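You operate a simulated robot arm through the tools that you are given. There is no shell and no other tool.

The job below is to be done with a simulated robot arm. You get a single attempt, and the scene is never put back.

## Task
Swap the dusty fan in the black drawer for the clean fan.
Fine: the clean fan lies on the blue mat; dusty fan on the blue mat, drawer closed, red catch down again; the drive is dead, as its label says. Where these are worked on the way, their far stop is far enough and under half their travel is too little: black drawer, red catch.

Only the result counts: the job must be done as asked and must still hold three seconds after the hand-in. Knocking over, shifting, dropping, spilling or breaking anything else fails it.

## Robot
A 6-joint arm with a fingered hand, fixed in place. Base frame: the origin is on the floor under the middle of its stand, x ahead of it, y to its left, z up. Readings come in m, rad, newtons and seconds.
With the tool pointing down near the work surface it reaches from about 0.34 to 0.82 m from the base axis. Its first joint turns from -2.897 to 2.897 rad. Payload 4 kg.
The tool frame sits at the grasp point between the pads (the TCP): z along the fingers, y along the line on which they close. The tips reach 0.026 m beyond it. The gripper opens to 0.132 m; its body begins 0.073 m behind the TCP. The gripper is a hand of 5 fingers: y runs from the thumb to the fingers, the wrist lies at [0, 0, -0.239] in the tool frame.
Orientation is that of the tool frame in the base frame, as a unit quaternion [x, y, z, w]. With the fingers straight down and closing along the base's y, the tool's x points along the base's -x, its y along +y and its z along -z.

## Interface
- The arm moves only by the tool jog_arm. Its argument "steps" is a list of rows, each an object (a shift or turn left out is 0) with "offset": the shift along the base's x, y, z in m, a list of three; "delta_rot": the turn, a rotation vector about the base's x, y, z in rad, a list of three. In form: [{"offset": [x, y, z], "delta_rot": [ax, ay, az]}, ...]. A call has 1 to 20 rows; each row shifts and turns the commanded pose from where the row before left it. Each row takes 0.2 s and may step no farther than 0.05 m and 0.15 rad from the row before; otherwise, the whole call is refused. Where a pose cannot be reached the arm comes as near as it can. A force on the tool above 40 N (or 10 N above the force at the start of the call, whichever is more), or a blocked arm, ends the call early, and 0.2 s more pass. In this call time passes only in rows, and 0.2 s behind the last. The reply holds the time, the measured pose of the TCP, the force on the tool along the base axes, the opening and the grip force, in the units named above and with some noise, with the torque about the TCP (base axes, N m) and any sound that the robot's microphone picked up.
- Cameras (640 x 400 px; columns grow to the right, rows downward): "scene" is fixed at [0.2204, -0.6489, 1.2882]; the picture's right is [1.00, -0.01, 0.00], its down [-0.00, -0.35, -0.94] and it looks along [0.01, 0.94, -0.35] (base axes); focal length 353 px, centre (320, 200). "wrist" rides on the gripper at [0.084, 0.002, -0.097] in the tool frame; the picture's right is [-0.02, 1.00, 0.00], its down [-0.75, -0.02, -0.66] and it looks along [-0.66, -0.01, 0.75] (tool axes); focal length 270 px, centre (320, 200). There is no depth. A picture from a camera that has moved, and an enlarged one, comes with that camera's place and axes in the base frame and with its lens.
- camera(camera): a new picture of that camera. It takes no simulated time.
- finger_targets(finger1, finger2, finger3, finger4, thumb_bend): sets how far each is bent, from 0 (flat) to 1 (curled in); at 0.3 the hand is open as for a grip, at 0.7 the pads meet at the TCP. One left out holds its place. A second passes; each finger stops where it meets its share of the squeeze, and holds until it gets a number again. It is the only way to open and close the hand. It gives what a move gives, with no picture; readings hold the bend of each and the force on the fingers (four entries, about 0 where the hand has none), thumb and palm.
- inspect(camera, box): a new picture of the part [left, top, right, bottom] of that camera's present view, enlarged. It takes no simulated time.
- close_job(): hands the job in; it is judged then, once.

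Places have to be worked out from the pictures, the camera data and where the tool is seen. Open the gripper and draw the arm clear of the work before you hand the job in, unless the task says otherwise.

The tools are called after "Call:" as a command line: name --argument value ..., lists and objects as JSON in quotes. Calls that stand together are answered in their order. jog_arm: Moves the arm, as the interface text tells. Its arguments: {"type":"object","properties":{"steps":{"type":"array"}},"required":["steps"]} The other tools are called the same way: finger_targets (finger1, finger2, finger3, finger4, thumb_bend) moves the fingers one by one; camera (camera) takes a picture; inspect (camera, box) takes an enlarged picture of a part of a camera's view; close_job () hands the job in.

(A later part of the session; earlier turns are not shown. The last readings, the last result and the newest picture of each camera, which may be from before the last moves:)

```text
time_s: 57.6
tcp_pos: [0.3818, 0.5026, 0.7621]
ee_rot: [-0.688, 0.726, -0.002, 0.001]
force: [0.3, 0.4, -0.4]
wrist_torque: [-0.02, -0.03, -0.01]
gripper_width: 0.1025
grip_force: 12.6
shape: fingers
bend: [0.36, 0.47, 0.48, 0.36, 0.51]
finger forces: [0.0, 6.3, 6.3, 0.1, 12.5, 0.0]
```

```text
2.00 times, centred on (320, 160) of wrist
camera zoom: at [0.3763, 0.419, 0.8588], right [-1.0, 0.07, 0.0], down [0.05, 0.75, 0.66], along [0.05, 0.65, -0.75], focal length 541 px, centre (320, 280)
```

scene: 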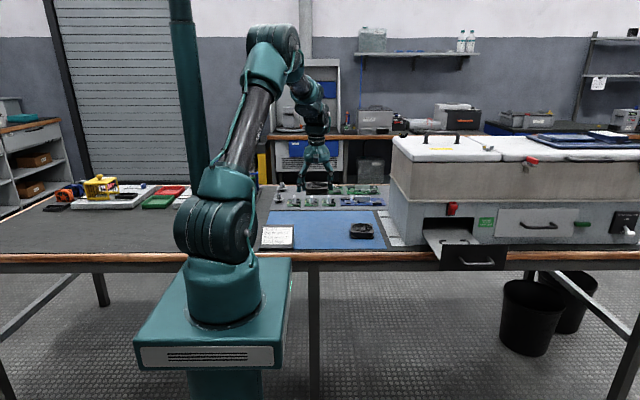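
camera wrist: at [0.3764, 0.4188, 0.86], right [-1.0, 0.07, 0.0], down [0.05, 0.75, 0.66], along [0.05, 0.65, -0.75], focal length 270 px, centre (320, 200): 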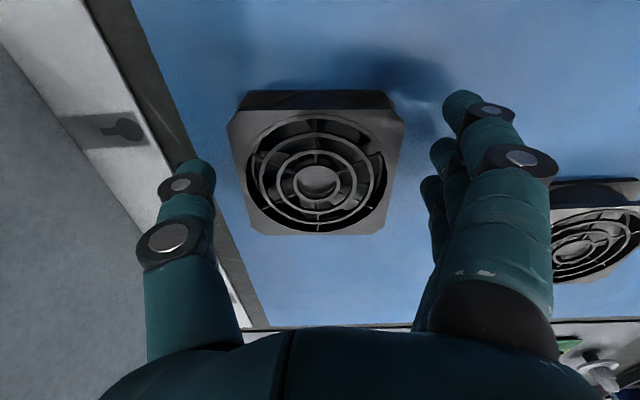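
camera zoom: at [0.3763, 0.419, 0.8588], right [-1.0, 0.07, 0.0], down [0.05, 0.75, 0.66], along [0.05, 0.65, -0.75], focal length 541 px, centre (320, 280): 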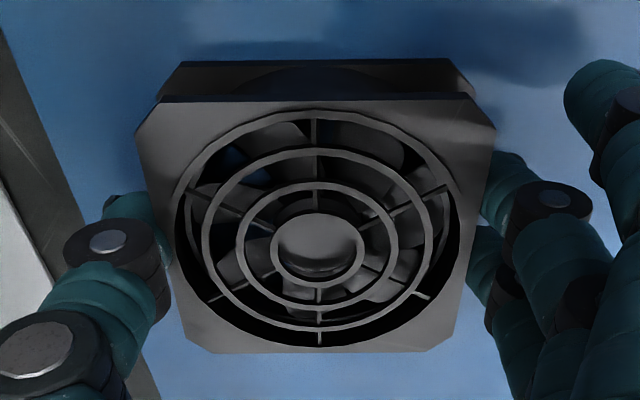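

The clean fan is gripped the same way (6.3, 6.3 and 12.5 N) and its image position matches the dusty fan's seated grip. I'll lift it, square up the yaw and carry it to above the drawer nest.

Call:
jog_arm --steps '[{"offset": [0, 0, 0.01]}, {"offset": [0, 0, 0.025]}, {"offset": [0, 0, 0.035]}, {"offset": [0, 0, 0.035]}, {"offset": [0, 0, 0.035]}, {"offset": [0, -0.03, 0], "delta_rot": [0, 0, 0.05]}, {"offset": [0, -0.039, 0]}, {"offset": [0, -0.039, 0]}, {"offset": [0, -0.039, 0]}, {"offset": [0, -0.039, 0]}, {"offset": [0.03, 0, 0]}, {"offset": [0.038, 0, 0]}, {"offset": [0.038, 0, 0]}, {"offset": [0.038, 0, 0]}, {"offset": [0.038, 0, 0]}, {"offset": [0.038, 0, 0]}, {"offset": [0.038, 0, 0]}, {"offset": [0.018, 0, 0]}]'

Call:
camera --camera "wrist"

Call:
camera --camera "scene"

```text
time_s: 61.4
tcp_pos: [0.6576, 0.3182, 0.9009]
ee_rot: [-0.706, 0.708, -0.002, 0.0]
force: [-0.6, -0.1, -0.9]
wrist_torque: [-0.01, 0.02, 0.02]
gripper_width: 0.1022
grip_force: 12.1
shape: fingers
bend: [0.36, 0.47, 0.48, 0.36, 0.51]
finger forces: [0.0, 6.2, 6.1, 0.1, 12.3, 0.0]
```

```text
taken
camera wrist: at [0.6565, 0.2327, 0.9993], right [-1.0, 0.02, 0.0], down [0.01, 0.75, 0.66], along [0.02, 0.66, -0.75], focal length 270 px, centre (320, 200)
```

wrist: 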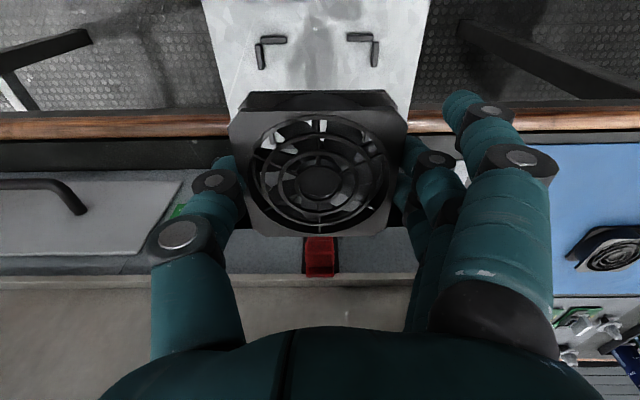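

```text
taken
```

scene: 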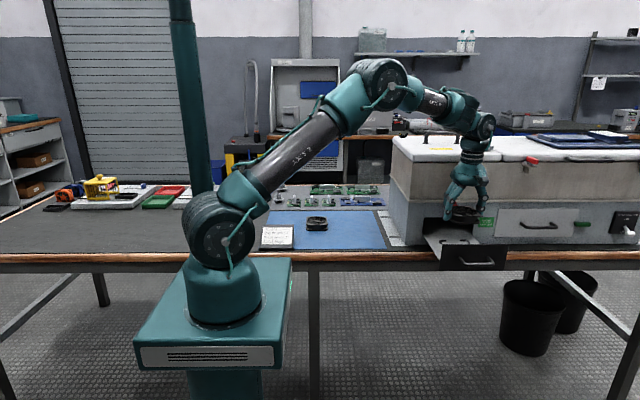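

The camera pose shows I need about (+0.4, −1.0) mm to match the spot where the dusty fan was seated. I'll zoom in to compare the fan's place in the hand with the earlier grip.

Call:
inspect --camera "wrist" --box '[170, 60, 470, 260]'

Call:
inspect --camera "wrist" --box '[220, 10, 420, 130]'

```text
2.00 times, centred on (320, 160) of wrist
camera zoom: at [0.6565, 0.2327, 0.9993], right [-1.0, 0.02, 0.0], down [0.01, 0.75, 0.66], along [0.02, 0.66, -0.75], focal length 541 px, centre (320, 280)
```

zoom: 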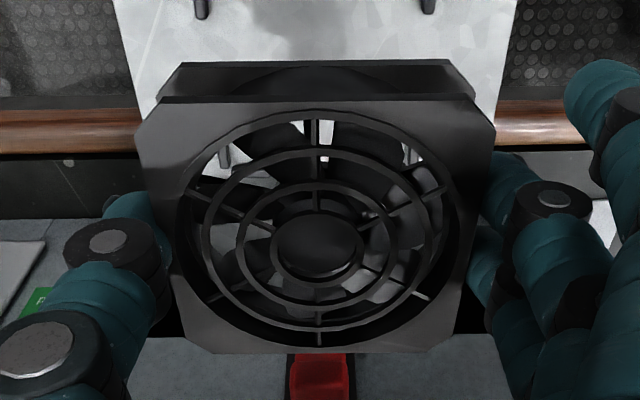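

```text
3.20 times, centred on (320, 70) of wrist
camera zoom: at [0.6565, 0.2327, 0.9993], right [-1.0, 0.02, 0.0], down [0.01, 0.75, 0.66], along [0.02, 0.66, -0.75], focal length 865 px, centre (320, 616)
```

zoom: 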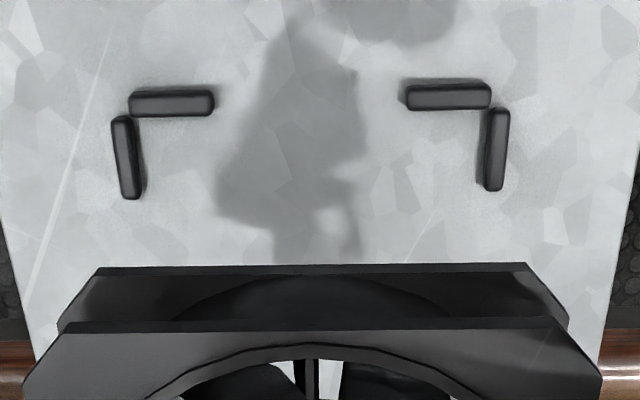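

The clean fan sits in the hand within about 1 mm of the dusty one. I'll lower it to just above the brackets with that small correction and check alignment.

Call:
jog_arm --steps '[{"offset": [0.0004, -0.001, -0.025]}, {"offset": [0, 0, -0.025]}, {"offset": [0, 0, -0.023]}]'

Call:
inspect --camera "wrist" --box '[170, 40, 470, 240]'

Call:
inspect --camera "scene" --box '[430, 200, 510, 260]'

```text
time_s: 62.2
tcp_pos: [0.6581, 0.3169, 0.8287]
ee_rot: [-0.707, 0.708, -0.003, 0.0]
force: [0.0, 0.3, -1.0]
wrist_torque: [0.0, 0.03, 0.0]
gripper_width: 0.1023
grip_force: 11.9
shape: fingers
bend: [0.36, 0.47, 0.48, 0.36, 0.51]
finger forces: [0.1, 6.2, 6.0, 0.0, 12.3, 0.0]
```

```text
2.00 times, centred on (320, 140) of wrist
camera zoom: at [0.6566, 0.2318, 0.926], right [-1.0, 0.02, 0.0], down [0.01, 0.75, 0.66], along [0.02, 0.66, -0.75], focal length 541 px, centre (320, 320)
```

zoom: 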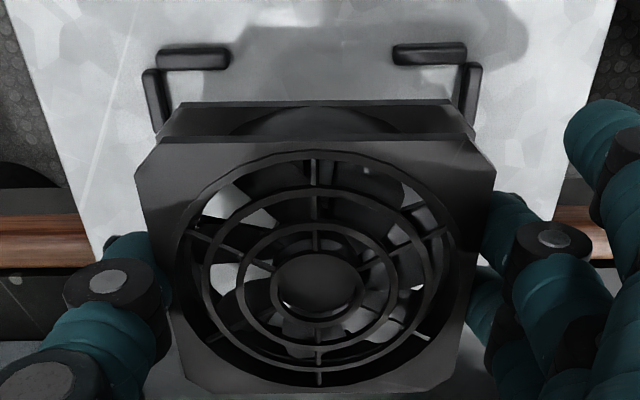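

```text
6.67 times, centred on (470, 230) of scene
camera zoom: at [0.2204, -0.6489, 1.2882], right [1.0, -0.01, 0.0], down [0.0, -0.35, -0.94], along [0.01, 0.94, -0.35], focal length 2353 px, centre (-680, 0)
```

zoom: 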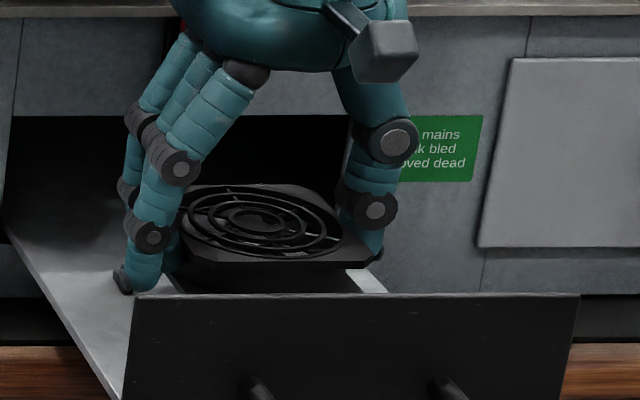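

The pose matches the seated position to within half a millimetre. I'll lower in small steps toward the tray (expected contact near TCP z≈0.803), watching the force.

Call:
jog_arm --steps '[{"offset": [0.0002, 0, -0.005]}, {"offset": [0, 0, -0.005]}, {"offset": [0, 0, -0.004]}, {"offset": [0, 0, -0.004]}]'

Call:
inspect --camera "wrist" --box '[170, 60, 470, 260]'

```text
time_s: 63.2
tcp_pos: [0.6572, 0.3166, 0.8114]
ee_rot: [-0.707, 0.707, -0.002, 0.0]
force: [0.1, -0.2, -0.9]
wrist_torque: [0.02, -0.01, -0.02]
gripper_width: 0.1022
grip_force: 12.5
shape: fingers
bend: [0.36, 0.47, 0.48, 0.36, 0.51]
finger forces: [0.0, 6.2, 6.1, 0.0, 12.2, 0.1]
```

```text
2.00 times, centred on (320, 160) of wrist
camera zoom: at [0.6572, 0.2318, 0.9079], right [-1.0, 0.02, 0.0], down [0.01, 0.75, 0.66], along [0.02, 0.66, -0.75], focal length 541 px, centre (320, 280)
```

zoom: 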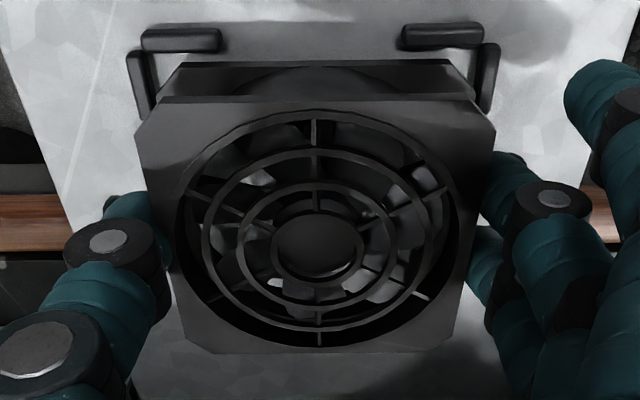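

Alignment with both corner brackets looks centred and there's no contact yet. I'll go on down gently.

Call:
jog_arm --steps '[{"offset": [0, 0, -0.003]}, {"offset": [0, 0, -0.003]}]'

Call:
jog_arm --steps '[{"offset": [0, 0, -0.0025]}]'

Call:
inspect --camera "wrist" --box '[170, 60, 470, 260]'

```text
time_s: 63.8
tcp_pos: [0.6602, 0.3161, 0.8049]
ee_rot: [-0.707, 0.708, -0.002, 0.001]
force: [0.2, -0.5, -1.2]
wrist_torque: [-0.03, 0.01, 0.01]
gripper_width: 0.1022
grip_force: 12.2
shape: fingers
bend: [0.36, 0.47, 0.48, 0.36, 0.51]
finger forces: [0.0, 6.2, 6.1, 0.0, 12.2, 0.0]
```

```text
time_s: 64.2
tcp_pos: [0.6582, 0.3154, 0.8019]
ee_rot: [-0.706, 0.708, -0.002, 0.001]
force: [-0.2, -0.5, 0.7]
wrist_torque: [-0.06, 0.04, 0.0]
gripper_width: 0.1022
grip_force: 12.3
shape: fingers
bend: [0.36, 0.48, 0.48, 0.36, 0.51]
finger forces: [0.1, 6.2, 6.2, 0.0, 12.4, 0.0]
```

```text
2.00 times, centred on (320, 160) of wrist
camera zoom: at [0.6571, 0.2318, 0.8996], right [-1.0, 0.02, 0.0], down [0.01, 0.75, 0.66], along [0.02, 0.66, -0.75], focal length 541 px, centre (320, 280)
```

zoom: 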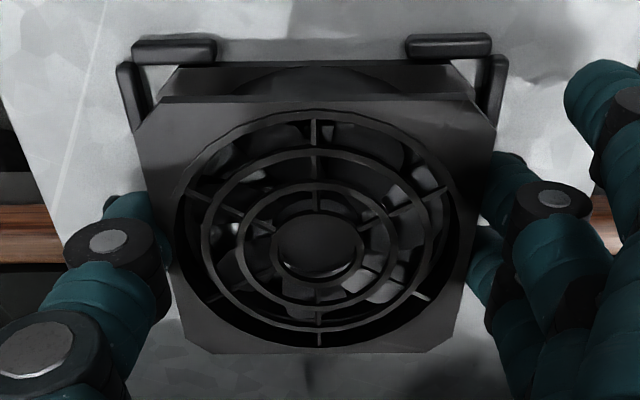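

The fan appears seated within the brackets, and the load reading has risen from −1 N to about +0.7 N, meaning it's just touching. One more millimetre to confirm.

Call:
jog_arm --steps '[{"offset": [0, 0, -0.0015]}]'

```text
time_s: 64.6
tcp_pos: [0.6586, 0.3164, 0.8012]
ee_rot: [-0.706, 0.708, -0.002, 0.001]
force: [-1.2, -0.5, 8.5]
wrist_torque: [-0.03, 0.15, -0.01]
gripper_width: 0.1019
grip_force: 12.8
shape: fingers
bend: [0.36, 0.48, 0.48, 0.36, 0.51]
finger forces: [0.0, 6.9, 6.8, 0.0, 12.6, 0.1]
```

Firm contact (8.5 N) at a height that means the fan is flat on the tray, not perched on the brackets. I'll ease off and open the hand.

Call:
jog_arm --steps '[{"offset": [0, 0, 0.001]}]'

Call:
finger_targets --finger2 0.36 --finger3 0.36 --thumb_bend 0.36

Call:
inspect --camera "wrist" --box '[170, 60, 470, 260]'

Call:
jog_arm --steps '[{"offset": [0, 0, 0.02]}, {"offset": [0, 0, 0.035]}, {"offset": [0, 0, 0.04]}]'

Call:
inspect --camera "wrist" --box '[230, 10, 410, 180]'

```text
time_s: 65.0
tcp_pos: [0.659, 0.3163, 0.803]
ee_rot: [-0.706, 0.708, -0.002, 0.0]
force: [-0.1, 0.5, 4.1]
wrist_torque: [0.03, 0.12, -0.01]
gripper_width: 0.1024
grip_force: 12.7
shape: fingers
bend: [0.36, 0.48, 0.48, 0.36, 0.51]
finger forces: [0.0, 6.5, 6.4, 0.0, 12.8, 0.0]
```

```text
time_s: 66.0
tcp_pos: [0.6601, 0.317, 0.8028]
ee_rot: [-0.706, 0.708, -0.002, 0.0]
force: [0.0, -0.1, -0.2]
wrist_torque: [0.05, 0.02, 0.03]
gripper_width: 0.1192
grip_force: 0.0
shape: fingers
bend: [0.36, 0.36, 0.36, 0.36, 0.36]
finger forces: [0.0, 0.1, 0.0, 0.0, 0.1, 0.0]
```

```text
2.00 times, centred on (320, 160) of wrist
camera zoom: at [0.6572, 0.2318, 0.8992], right [-1.0, 0.02, 0.0], down [0.01, 0.75, 0.66], along [0.02, 0.66, -0.75], focal length 541 px, centre (320, 280)
```

zoom: 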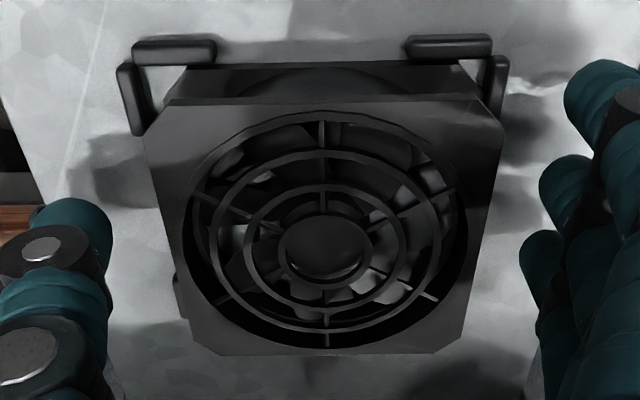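

```text
time_s: 66.8
tcp_pos: [0.6577, 0.3165, 0.8975]
ee_rot: [-0.707, 0.708, -0.002, 0.001]
force: [-0.2, -0.1, -0.9]
wrist_torque: [-0.01, -0.01, 0.03]
gripper_width: 0.1196
grip_force: 0.0
shape: fingers
bend: [0.36, 0.36, 0.36, 0.36, 0.36]
finger forces: [0.0, 0.1, 0.1, 0.0, 0.0, 0.0]
```

```text
2.35 times, centred on (320, 95) of wrist
camera zoom: at [0.6571, 0.2317, 0.9942], right [-1.0, 0.02, 0.0], down [0.01, 0.75, 0.66], along [0.02, 0.66, -0.75], focal length 636 px, centre (320, 447)
```

zoom: 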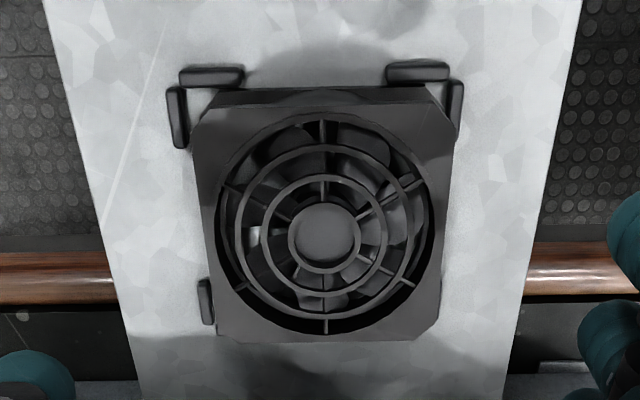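

The fan is released and settled about 2 mm toward −x, inside the brackets' play. I'll check that it's level from the scene camera and another wrist zoom.

Call:
inspect --camera "scene" --box '[430, 215, 510, 265]'

Call:
inspect --camera "wrist" --box '[265, 20, 375, 100]'

Call:
inspect --camera "wrist" --box '[265, 80, 375, 170]'

```text
8.00 times, centred on (470, 240) of scene
camera zoom: at [0.2204, -0.6489, 1.2882], right [1.0, -0.01, 0.0], down [0.0, -0.35, -0.94], along [0.01, 0.94, -0.35], focal length 2824 px, centre (-880, -120)
```

zoom: 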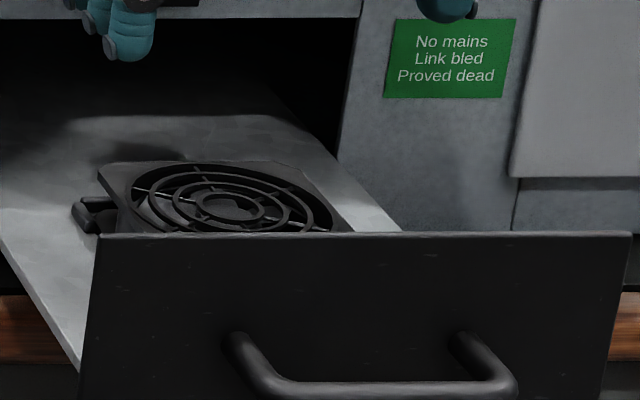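

```text
5.00 times, centred on (320, 60) of wrist
camera zoom: at [0.6571, 0.2317, 0.9942], right [-1.0, 0.02, 0.0], down [0.01, 0.75, 0.66], along [0.02, 0.66, -0.75], focal length 1351 px, centre (320, 900)
```

zoom: 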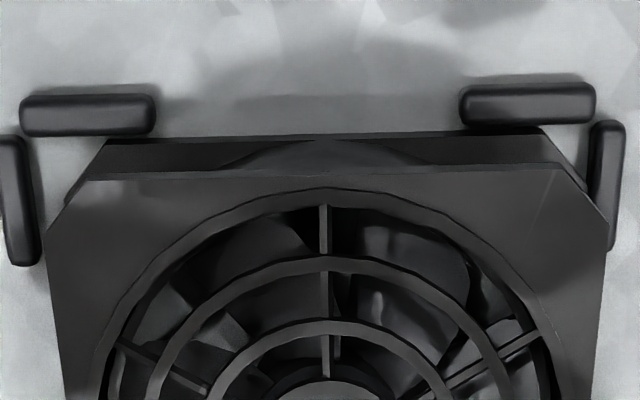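

```text
4.44 times, centred on (320, 125) of wrist
camera zoom: at [0.6571, 0.2317, 0.9942], right [-1.0, 0.02, 0.0], down [0.01, 0.75, 0.66], along [0.02, 0.66, -0.75], focal length 1201 px, centre (320, 533)
```

zoom: 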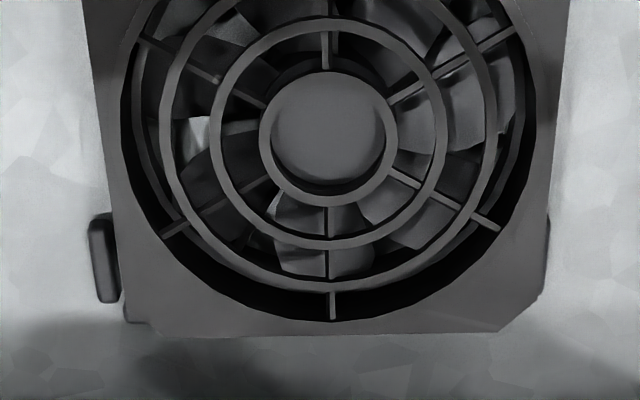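

The fan lies flat and square inside the four brackets. Now I'll raise the hand, back out in front of the drawer and turn it back toward the cabinet so I can push the drawer shut.

Call:
jog_arm --steps '[{"offset": [0, 0, 0.05]}, {"offset": [0, 0, 0.05]}, {"offset": [0, -0.02, 0.04], "delta_rot": [0, 0, -0.1428]}, {"offset": [0, -0.036, 0], "delta_rot": [0, 0, -0.1428]}, {"offset": [0, -0.036, 0], "delta_rot": [0, 0, -0.1428]}, {"offset": [0, -0.036, 0], "delta_rot": [0, 0, -0.1428]}, {"offset": [0, -0.036, 0], "delta_rot": [0, 0, -0.1428]}, {"offset": [0, -0.036, 0], "delta_rot": [0, 0, -0.1428]}, {"offset": [0, -0.01, 0], "delta_rot": [0, 0, -0.1428]}, {"delta_rot": [0, 0, -0.1428]}, {"delta_rot": [0, 0, -0.1428]}, {"delta_rot": [0, 0, -0.1428]}, {"delta_rot": [0, 0, -0.1428]}]'

Call:
finger_targets --finger1 0.7 --finger2 0.7 --finger3 0.7 --finger4 0.7 --thumb_bend 0.68

Call:
jog_arm --steps '[{"offset": [0, 0, -0.02], "delta_rot": [0.1454, 0, 0]}, {"offset": [0, 0, -0.02], "delta_rot": [0.1454, 0, 0]}, {"offset": [0, 0, -0.02], "delta_rot": [0.1454, 0, 0]}, {"offset": [0, 0, -0.02], "delta_rot": [0.1454, 0, 0]}, {"offset": [0, 0, -0.02], "delta_rot": [0.1454, 0, 0]}, {"offset": [0, 0, -0.02], "delta_rot": [0.1454, 0, 0]}, {"offset": [0, 0, -0.02], "delta_rot": [0.1454, 0, 0]}, {"offset": [0, 0, -0.02], "delta_rot": [0.1454, 0, 0]}, {"offset": [0, 0, -0.02], "delta_rot": [0.1454, 0, 0]}, {"offset": [0, 0, 0], "delta_rot": [0, 0, -0.14]}]'

Call:
camera --camera "scene"

Call:
camera --camera "wrist"

```text
time_s: 69.6
tcp_pos: [0.6592, 0.1068, 1.0379]
ee_rot: [0.001, 1.0, -0.002, -0.001]
force: [0.5, -1.1, 0.0]
wrist_torque: [0.0, -0.01, 0.0]
gripper_width: 0.1194
grip_force: 0.1
shape: fingers
bend: [0.36, 0.36, 0.36, 0.36, 0.36]
finger forces: [0.1, 0.0, 0.0, 0.0, 0.0, 0.1]
```

```text
time_s: 70.6
tcp_pos: [0.6581, 0.1063, 1.037]
ee_rot: [0.001, 1.0, -0.002, -0.001]
force: [-0.2, -0.2, -0.2]
wrist_torque: [-0.01, 0.02, -0.02]
gripper_width: 0.0258
grip_force: 0.0
shape: fingers
bend: [0.7, 0.7, 0.7, 0.7, 0.68]
finger forces: [0.0, 0.0, 0.1, 0.1, 0.0, 0.0]
```

```text
time_s: 72.8
tcp_pos: [0.6384, 0.1255, 0.8478]
ee_rot: [0.056, 0.792, 0.606, 0.041]
force: [-0.4, 0.8, 0.4]
wrist_torque: [0.0, 0.02, -0.01]
gripper_width: 0.026
grip_force: 0.0
shape: fingers
bend: [0.7, 0.7, 0.7, 0.7, 0.68]
finger forces: [0.0, 0.0, 0.1, 0.0, 0.0, 0.0]
out of reach, approached as far as the arm can: row 9
```

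```text
taken
```

scene: 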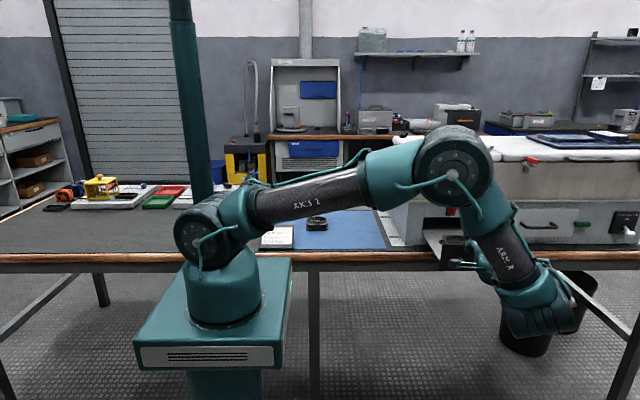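

```text
taken
camera wrist: at [0.5414, 0.0442, 0.8753], right [0.06, 0.26, 0.96], down [0.66, -0.74, 0.16], along [0.75, 0.62, -0.21], focal length 270 px, centre (320, 200)
```

wrist: 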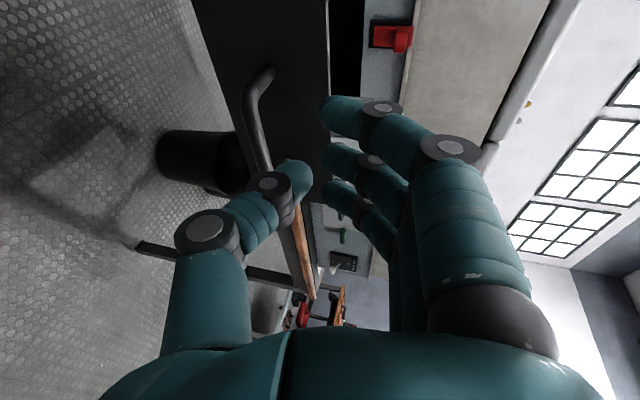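

The hand is 15° tilted in front of the open drawer with its fingers closed. I'll lower it to the handle bar's height before pushing.

Call:
jog_arm --steps '[{"offset": [0.006, 0, -0.018]}, {"offset": [0.006, 0, -0.018]}, {"offset": [0.005, 0, -0.018]}]'

Call:
camera --camera "wrist"

Call:
inspect --camera "scene" --box '[400, 190, 560, 300]'

```text
time_s: 73.6
tcp_pos: [0.6549, 0.1251, 0.7947]
ee_rot: [0.055, 0.793, 0.605, 0.041]
force: [-0.1, -0.4, 0.2]
wrist_torque: [0.03, 0.01, 0.01]
gripper_width: 0.0257
grip_force: 0.0
shape: fingers
bend: [0.7, 0.7, 0.7, 0.7, 0.68]
finger forces: [0.0, 0.1, 0.0, 0.1, 0.0, 0.0]
```

```text
taken
camera wrist: at [0.5588, 0.0442, 0.8215], right [0.06, 0.26, 0.96], down [0.66, -0.74, 0.16], along [0.75, 0.63, -0.21], focal length 270 px, centre (320, 200)
```

wrist: 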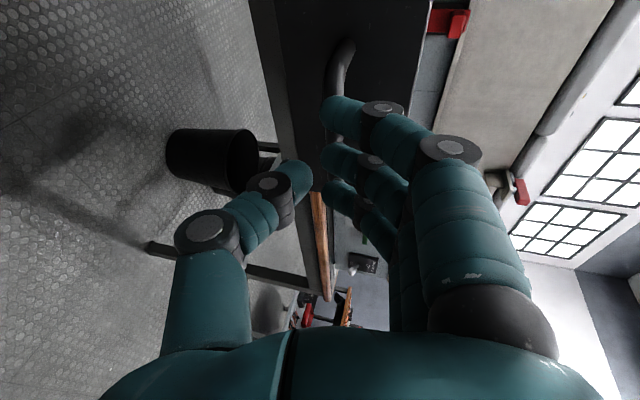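

```text
3.64 times, centred on (480, 245) of scene
camera zoom: at [0.2204, -0.6489, 1.2882], right [1.0, -0.01, 0.0], down [0.0, -0.35, -0.94], along [0.01, 0.94, -0.35], focal length 1284 px, centre (-262, 36)
```

zoom: 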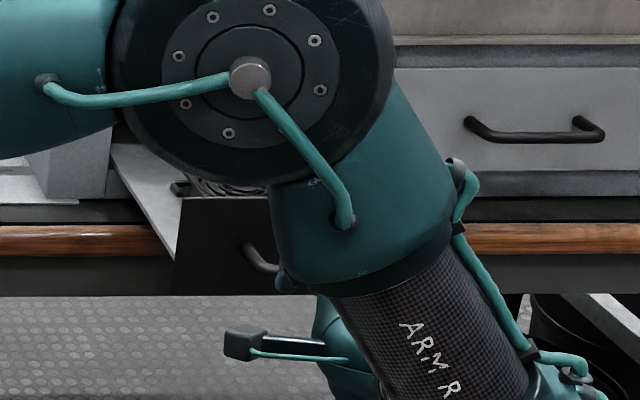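

The bar lies right behind the closed fingertips. I'll push slowly in +y and check that the drawer moves with little force.

Call:
jog_arm --steps '[{"offset": [0, 0.01, 0]}, {"offset": [0, 0.01, 0]}, {"offset": [0, 0.01, 0]}, {"offset": [0, 0.01, 0]}, {"offset": [0, 0.01, 0]}]'

Call:
camera --camera "wrist"

```text
time_s: 74.8
tcp_pos: [0.6546, 0.175, 0.7949]
ee_rot: [0.055, 0.793, 0.606, 0.041]
force: [-0.1, -0.7, 0.5]
wrist_torque: [0.01, 0.03, 0.03]
gripper_width: 0.0261
grip_force: 0.5
shape: fingers
bend: [0.7, 0.7, 0.7, 0.7, 0.68]
finger forces: [1.8, 0.0, 0.1, 0.0, 0.0, 0.1]
```

```text
taken
camera wrist: at [0.5588, 0.0942, 0.8217], right [0.06, 0.26, 0.96], down [0.66, -0.74, 0.16], along [0.75, 0.62, -0.21], focal length 270 px, centre (320, 200)
```

wrist: 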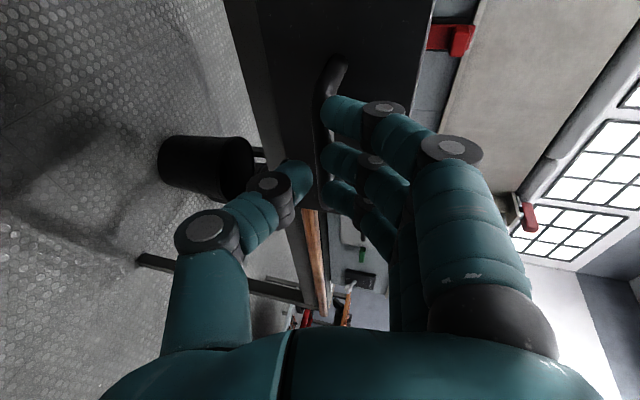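

Finger 1 touches (about 2 N) and the drawer has begun moving. I'll continue pushing and watch the force.

Call:
jog_arm --steps '[{"offset": [0, 0.01, 0]}, {"offset": [0, 0.01, 0]}, {"offset": [0, 0.01, 0]}, {"offset": [0, 0.01, 0]}, {"offset": [0, 0.01, 0]}, {"offset": [0, 0.01, 0]}, {"offset": [0, 0.01, 0]}]'

Call:
camera --camera "wrist"

Call:
camera --camera "scene"

```text
time_s: 76.4
tcp_pos: [0.655, 0.2446, 0.7941]
ee_rot: [0.056, 0.792, 0.607, 0.041]
force: [-0.3, -0.6, 2.0]
wrist_torque: [0.02, 0.02, 0.06]
gripper_width: 0.0264
grip_force: 1.5
shape: fingers
bend: [0.7, 0.7, 0.7, 0.7, 0.68]
finger forces: [2.0, 0.5, 0.1, 0.0, 0.0, 0.0]
```

```text
taken
camera wrist: at [0.5586, 0.1644, 0.8215], right [0.06, 0.26, 0.96], down [0.66, -0.74, 0.16], along [0.75, 0.63, -0.21], focal length 270 px, centre (320, 200)
```

wrist: 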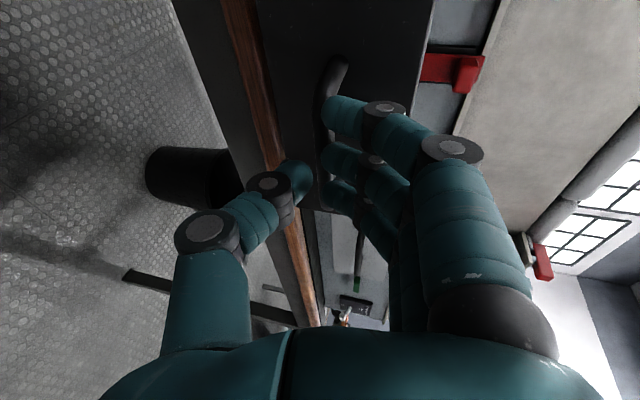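

```text
taken
```

scene: 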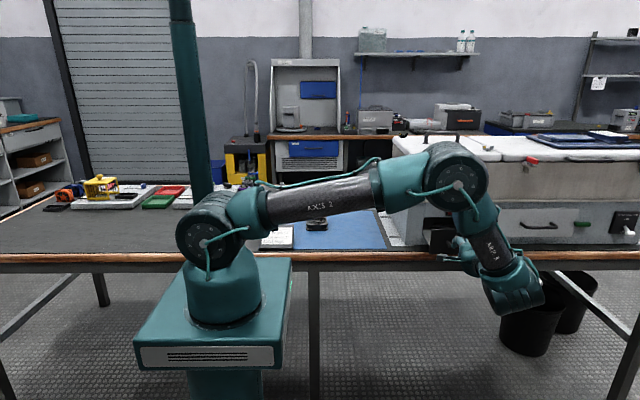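

The drawer is sliding in smoothly at low force. Next push: another 0.08 m, which should leave the last couple of centimetres.

Call:
jog_arm --steps '[{"offset": [0, 0.01, 0]}, {"offset": [0, 0.01, 0]}, {"offset": [0, 0.01, 0]}, {"offset": [0, 0.01, 0]}, {"offset": [0, 0.01, 0]}, {"offset": [0, 0.01, 0]}, {"offset": [0, 0.01, 0]}, {"offset": [0, 0.01, 0]}]'

Call:
camera --camera "wrist"

Call:
inspect --camera "scene" --box '[400, 190, 560, 290]'

```text
time_s: 78.2
tcp_pos: [0.6563, 0.3247, 0.794]
ee_rot: [0.056, 0.792, 0.606, 0.042]
force: [-0.1, -1.6, 2.1]
wrist_torque: [0.05, 0.07, 0.05]
gripper_width: 0.0263
grip_force: 0.8
shape: fingers
bend: [0.7, 0.7, 0.7, 0.7, 0.68]
finger forces: [2.0, 0.2, 0.1, 0.0, 0.0, 0.0]
```

```text
taken
camera wrist: at [0.5588, 0.2441, 0.8216], right [0.06, 0.26, 0.96], down [0.66, -0.74, 0.16], along [0.75, 0.62, -0.21], focal length 270 px, centre (320, 200)
```

wrist: 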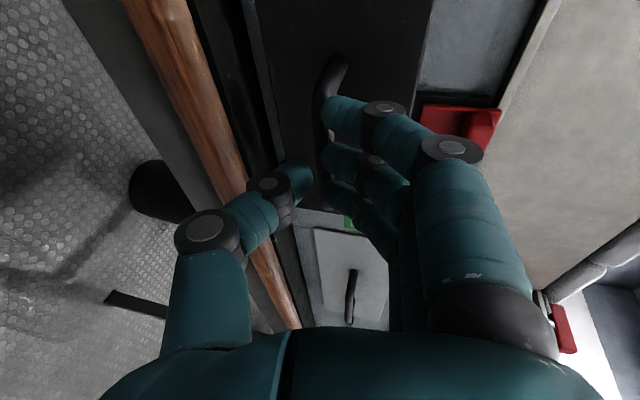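

```text
4.00 times, centred on (480, 240) of scene
camera zoom: at [0.2204, -0.6489, 1.2882], right [1.0, -0.01, 0.0], down [0.0, -0.35, -0.94], along [0.01, 0.94, -0.35], focal length 1412 px, centre (-320, 40)
```

zoom: 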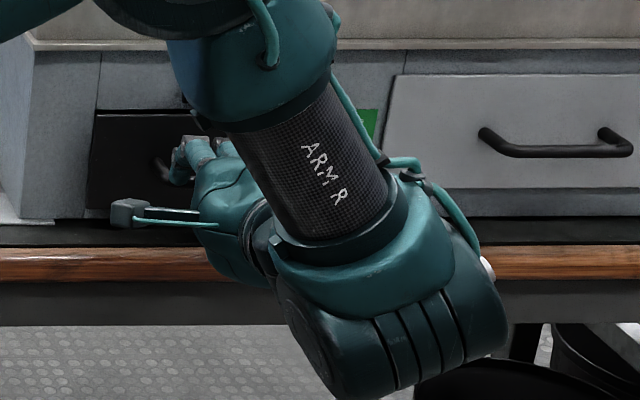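

Only about 2 cm remain. I'll push in 4 mm steps until I feel the closed stop.

Call:
jog_arm --steps '[{"offset": [0, 0.004, 0]}, {"offset": [0, 0.004, 0]}, {"offset": [0, 0.004, 0]}, {"offset": [0, 0.004, 0]}, {"offset": [0, 0.004, 0]}]'

Call:
jog_arm --steps '[{"offset": [0, 0.003, 0]}, {"offset": [0, 0.003, 0]}]'

Call:
camera --camera "wrist"

```text
time_s: 79.4
tcp_pos: [0.6545, 0.3441, 0.7941]
ee_rot: [0.055, 0.793, 0.605, 0.041]
force: [-0.9, -0.2, 2.5]
wrist_torque: [0.09, 0.06, 0.06]
gripper_width: 0.0265
grip_force: 1.4
shape: fingers
bend: [0.7, 0.7, 0.7, 0.7, 0.68]
finger forces: [2.4, 0.6, 0.1, 0.0, 0.0, 0.1]
```

```text
time_s: 80.0
tcp_pos: [0.6555, 0.3512, 0.7955]
ee_rot: [0.055, 0.793, 0.606, 0.042]
force: [-1.7, -8.4, 6.5]
wrist_torque: [0.17, 0.17, 0.22]
gripper_width: 0.0259
grip_force: 5.0
shape: fingers
bend: [0.71, 0.7, 0.7, 0.7, 0.68]
finger forces: [7.2, 2.4, 0.1, 0.0, 0.0, 0.0]
```

```text
taken
camera wrist: at [0.559, 0.2697, 0.822], right [0.06, 0.26, 0.96], down [0.66, -0.74, 0.16], along [0.75, 0.62, -0.21], focal length 270 px, centre (320, 200)
```

wrist: 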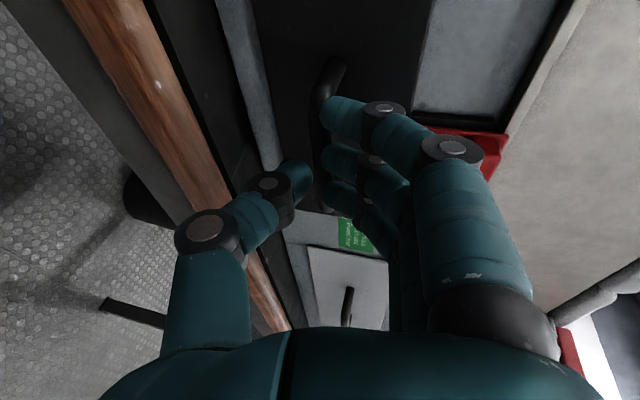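

The push force jumped to 8 N, suggesting the closed stop. A little more push will confirm it.

Call:
jog_arm --steps '[{"offset": [0, 0.002, 0]}, {"offset": [0, 0.002, 0]}]'

Call:
inspect --camera "scene" --box '[400, 190, 560, 290]'

```text
time_s: 80.6
tcp_pos: [0.655, 0.3548, 0.7961]
ee_rot: [0.055, 0.793, 0.605, 0.043]
force: [-0.9, -18.6, 14.3]
wrist_torque: [0.33, 0.28, 0.43]
gripper_width: 0.0255
grip_force: 11.0
shape: fingers
bend: [0.72, 0.71, 0.7, 0.7, 0.68]
finger forces: [12.4, 7.5, 1.0, 0.0, 0.0, 0.1]
```

```text
4.00 times, centred on (480, 240) of scene
camera zoom: at [0.2204, -0.6489, 1.2882], right [1.0, -0.01, 0.0], down [0.0, -0.35, -0.94], along [0.01, 0.94, -0.35], focal length 1412 px, centre (-320, 40)
```

zoom: 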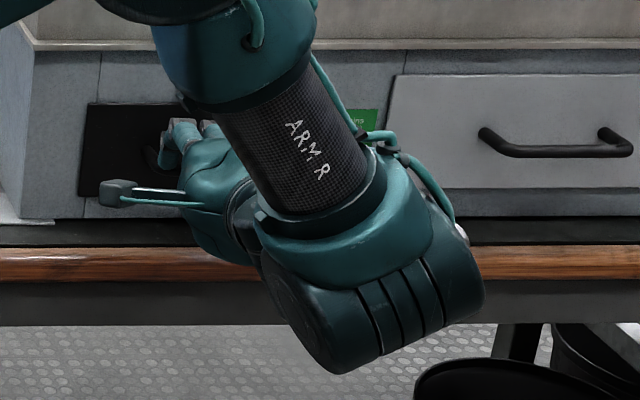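

Force climbed to nearly 19 N and the panel's edges are back at their original pixels, so the drawer is fully closed. I'll back off, rise to catch height, re-level the hand, and look.

Call:
jog_arm --steps '[{"offset": [0, -0.01, 0]}, {"offset": [0, -0.02, 0]}, {"offset": [0, -0.02, 0]}, {"offset": [0, 0, 0.03], "delta_rot": [0.04, 0, 0.012]}, {"offset": [0, 0.002, 0.03], "delta_rot": [0.045, 0, 0.013]}, {"offset": [0, 0.002, 0.03], "delta_rot": [0.045, 0, 0.013]}, {"offset": [0, 0.002, 0.001], "delta_rot": [0.04, 0, 0.012]}]'

Call:
finger_targets --finger1 0.62 --finger2 0.62 --finger3 0.62 --finger4 0.62 --thumb_bend 0.57

Call:
camera --camera "wrist"

Call:
inspect --camera "wrist" --box '[150, 40, 370, 200]'

```text
time_s: 82.2
tcp_pos: [0.6544, 0.3122, 0.8855]
ee_rot: [0.04, 0.739, 0.672, 0.021]
force: [-0.2, -0.4, -0.4]
wrist_torque: [0.02, 0.04, 0.01]
gripper_width: 0.0261
grip_force: 0.1
shape: fingers
bend: [0.7, 0.7, 0.7, 0.7, 0.68]
finger forces: [0.0, 0.0, 0.1, 0.0, 0.0, 0.1]
```

```text
time_s: 83.2
tcp_pos: [0.655, 0.3105, 0.8845]
ee_rot: [0.039, 0.74, 0.671, 0.021]
force: [-0.4, -0.1, 0.3]
wrist_torque: [-0.01, -0.04, -0.01]
gripper_width: 0.0475
grip_force: 0.0
shape: fingers
bend: [0.62, 0.62, 0.62, 0.62, 0.56]
finger forces: [0.0, 0.0, 0.1, 0.1, 0.0, 0.0]
```

```text
taken
camera wrist: at [0.563, 0.2223, 0.8975], right [0.05, 0.09, 0.99], down [0.69, -0.72, 0.03], along [0.72, 0.69, -0.1], focal length 270 px, centre (320, 200)
```

wrist: 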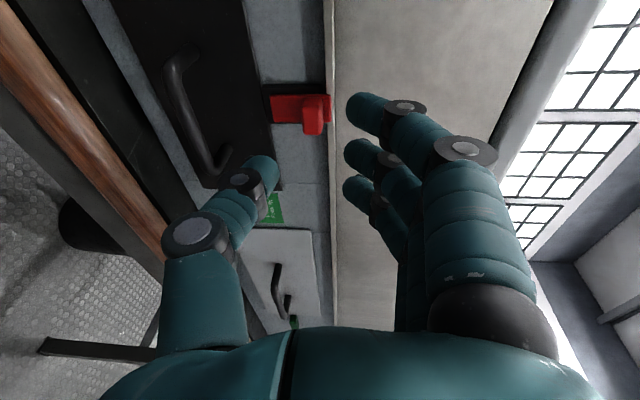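

```text
2.50 times, centred on (260, 120) of wrist
camera zoom: at [0.563, 0.2223, 0.8975], right [0.05, 0.09, 0.99], down [0.69, -0.72, 0.03], along [0.72, 0.69, -0.1], focal length 676 px, centre (470, 400)
```

zoom: 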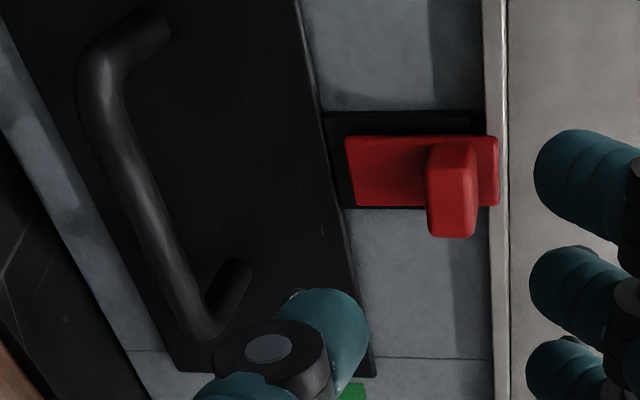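

The drawer panel is flush and the raised catch is centred in view. I'll advance to the knob as before (y≈0.370) to pinch it and slide it down.

Call:
jog_arm --steps '[{"offset": [0, 0.0125, 0.0005]}, {"offset": [0, 0.0125, 0.0005]}, {"offset": [0, 0.0125, 0]}, {"offset": [0, 0.0125, 0]}, {"offset": [0, 0.009, 0]}]'

Call:
inspect --camera "wrist" --box '[230, 80, 420, 230]'

```text
time_s: 84.4
tcp_pos: [0.6534, 0.3711, 0.8869]
ee_rot: [0.038, 0.74, 0.672, 0.022]
force: [0.6, -0.2, 0.1]
wrist_torque: [0.01, 0.0, 0.01]
gripper_width: 0.0474
grip_force: 0.0
shape: fingers
bend: [0.62, 0.62, 0.62, 0.62, 0.56]
finger forces: [0.0, 0.0, 0.0, 0.1, 0.1, 0.1]
```

```text
2.67 times, centred on (325, 155) of wrist
camera zoom: at [0.5628, 0.2813, 0.8986], right [0.05, 0.09, 0.99], down [0.69, -0.72, 0.03], along [0.72, 0.69, -0.1], focal length 721 px, centre (307, 320)
```

zoom: 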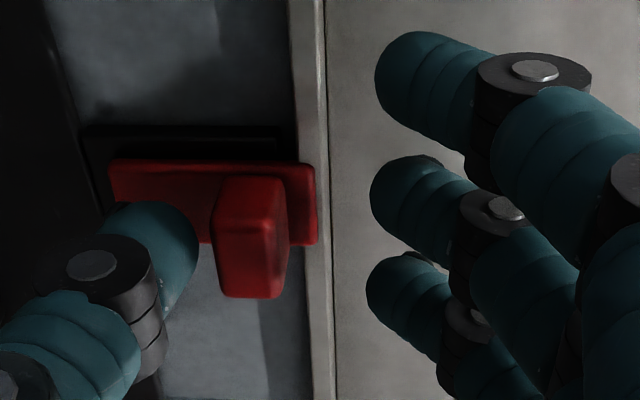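

The knob is again between thumb and fingers. I'll close only fingers 2 and 3 onto its top, leaving the thumb low so nothing holds the catch up.

Call:
finger_targets --finger2 0.74 --finger3 0.74 --thumb_bend 0.55

Call:
inspect --camera "wrist" --box '[230, 80, 420, 230]'

```text
time_s: 85.4
tcp_pos: [0.6533, 0.3699, 0.8877]
ee_rot: [0.039, 0.74, 0.671, 0.022]
force: [0.2, -0.2, -0.3]
wrist_torque: [0.0, 0.03, -0.02]
gripper_width: 0.0493
grip_force: 0.2
shape: fingers
bend: [0.62, 0.74, 0.74, 0.62, 0.55]
finger forces: [0.0, 0.0, 0.0, 0.1, 0.0, 0.0]
```

```text
2.67 times, centred on (325, 155) of wrist
camera zoom: at [0.5628, 0.2812, 0.8987], right [0.05, 0.09, 0.99], down [0.69, -0.72, 0.03], along [0.72, 0.69, -0.1], focal length 721 px, centre (307, 320)
```

zoom: 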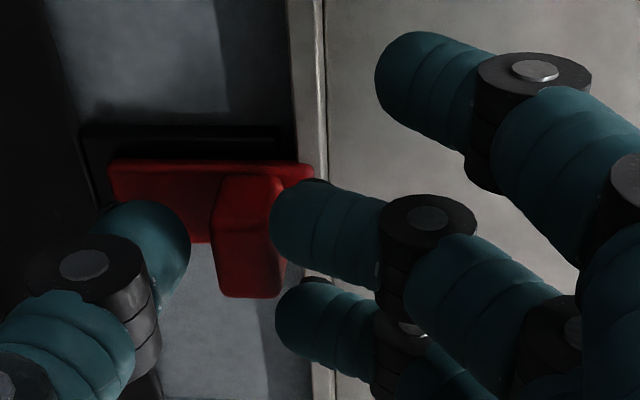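

The fingertips rest just above the knob. I'll move down in small steps to slide the catch to its lower stop.

Call:
jog_arm --steps '[{"offset": [0, 0, -0.004]}, {"offset": [0, 0, -0.004]}, {"offset": [0, 0, -0.004]}, {"offset": [0, 0, -0.004]}, {"offset": [0, 0, -0.003]}]'

Call:
inspect --camera "wrist" --box '[230, 80, 420, 230]'

```text
time_s: 86.6
tcp_pos: [0.6551, 0.3691, 0.8674]
ee_rot: [0.039, 0.74, 0.671, 0.021]
force: [0.5, -1.1, 1.4]
wrist_torque: [0.03, -0.03, 0.01]
gripper_width: 0.0489
grip_force: 0.8
shape: fingers
bend: [0.62, 0.74, 0.74, 0.62, 0.55]
finger forces: [0.1, 0.7, 1.0, 0.1, 0.1, 0.0]
```

```text
2.67 times, centred on (325, 155) of wrist
camera zoom: at [0.5628, 0.2811, 0.8798], right [0.05, 0.09, 0.99], down [0.69, -0.72, 0.03], along [0.72, 0.69, -0.1], focal length 721 px, centre (307, 320)
```

zoom: 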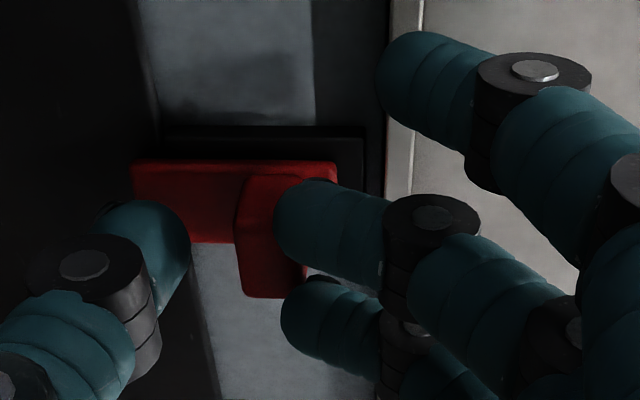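

The catch is sliding down under the fingers (about 1 N) and needs a few more millimetres. I'll continue until it stops.

Call:
jog_arm --steps '[{"offset": [0, 0, -0.002]}, {"offset": [0, 0, -0.002]}, {"offset": [0, 0, -0.002]}]'

Call:
jog_arm --steps '[{"offset": [0, 0, -0.002]}, {"offset": [0, 0, -0.002]}]'

Call:
inspect --camera "wrist" --box '[230, 80, 420, 230]'

```text
time_s: 87.4
tcp_pos: [0.6544, 0.3698, 0.8617]
ee_rot: [0.04, 0.74, 0.672, 0.022]
force: [-1.2, -2.2, 5.2]
wrist_torque: [0.09, -0.02, 0.0]
gripper_width: 0.0486
grip_force: 2.6
shape: fingers
bend: [0.62, 0.74, 0.74, 0.62, 0.55]
finger forces: [0.0, 2.3, 2.8, 0.0, 0.1, 0.0]
```

```text
time_s: 88.0
tcp_pos: [0.6543, 0.3697, 0.8581]
ee_rot: [0.038, 0.738, 0.673, 0.023]
force: [-2.7, -12.8, 13.5]
wrist_torque: [0.33, -0.1, -0.02]
gripper_width: 0.049
grip_force: 10.0
shape: fingers
bend: [0.62, 0.73, 0.74, 0.62, 0.55]
finger forces: [0.0, 7.7, 12.3, 0.0, 0.0, 0.0]
```

```text
2.67 times, centred on (325, 155) of wrist
camera zoom: at [0.5631, 0.2804, 0.871], right [0.05, 0.09, 0.99], down [0.69, -0.72, 0.03], along [0.72, 0.69, -0.1], focal length 721 px, centre (307, 320)
```

zoom: 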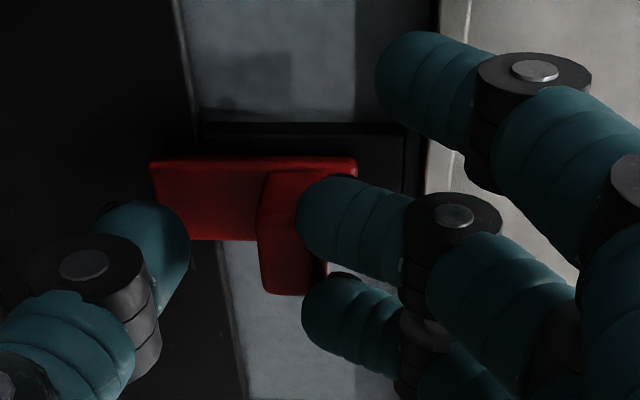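

13 N of resistance, and the catch overlaps the panel exactly as it did originally, so it's fully down. I'll lift the fingers off, then withdraw straight back without touching the knob.

Call:
finger_targets --finger1 0.6 --finger2 0.6 --finger3 0.6 --finger4 0.6 --thumb_bend 0.54

Call:
jog_arm --steps '[{"offset": [0, -0.0125, 0]}, {"offset": [0, -0.0125, 0]}, {"offset": [0, -0.0125, 0]}, {"offset": [0, -0.0125, 0]}, {"offset": [0, -0.01, 0]}]'

Call:
inspect --camera "wrist" --box '[150, 40, 370, 200]'

```text
time_s: 89.0
tcp_pos: [0.6541, 0.3693, 0.8572]
ee_rot: [0.039, 0.74, 0.671, 0.022]
force: [0.0, 0.1, -0.1]
wrist_torque: [0.02, 0.0, 0.03]
gripper_width: 0.0531
grip_force: 0.1
shape: fingers
bend: [0.6, 0.6, 0.6, 0.6, 0.54]
finger forces: [0.0, 0.1, 0.1, 0.0, 0.0, 0.0]
```

```text
time_s: 90.2
tcp_pos: [0.6545, 0.3103, 0.8569]
ee_rot: [0.04, 0.74, 0.672, 0.022]
force: [0.2, 0.9, 0.1]
wrist_torque: [0.05, 0.02, 0.0]
gripper_width: 0.053
grip_force: 0.1
shape: fingers
bend: [0.6, 0.6, 0.6, 0.6, 0.54]
finger forces: [0.0, 0.0, 0.0, 0.0, 0.0, 0.0]
```

```text
2.50 times, centred on (260, 120) of wrist
camera zoom: at [0.5633, 0.2216, 0.8701], right [0.05, 0.09, 0.99], down [0.69, -0.72, 0.03], along [0.72, 0.69, -0.1], focal length 676 px, centre (470, 400)
```

zoom: 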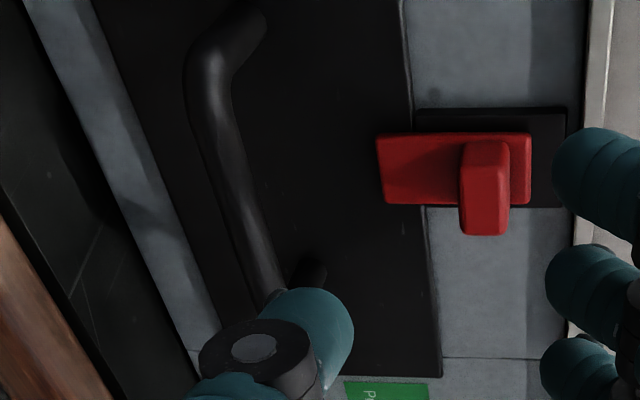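

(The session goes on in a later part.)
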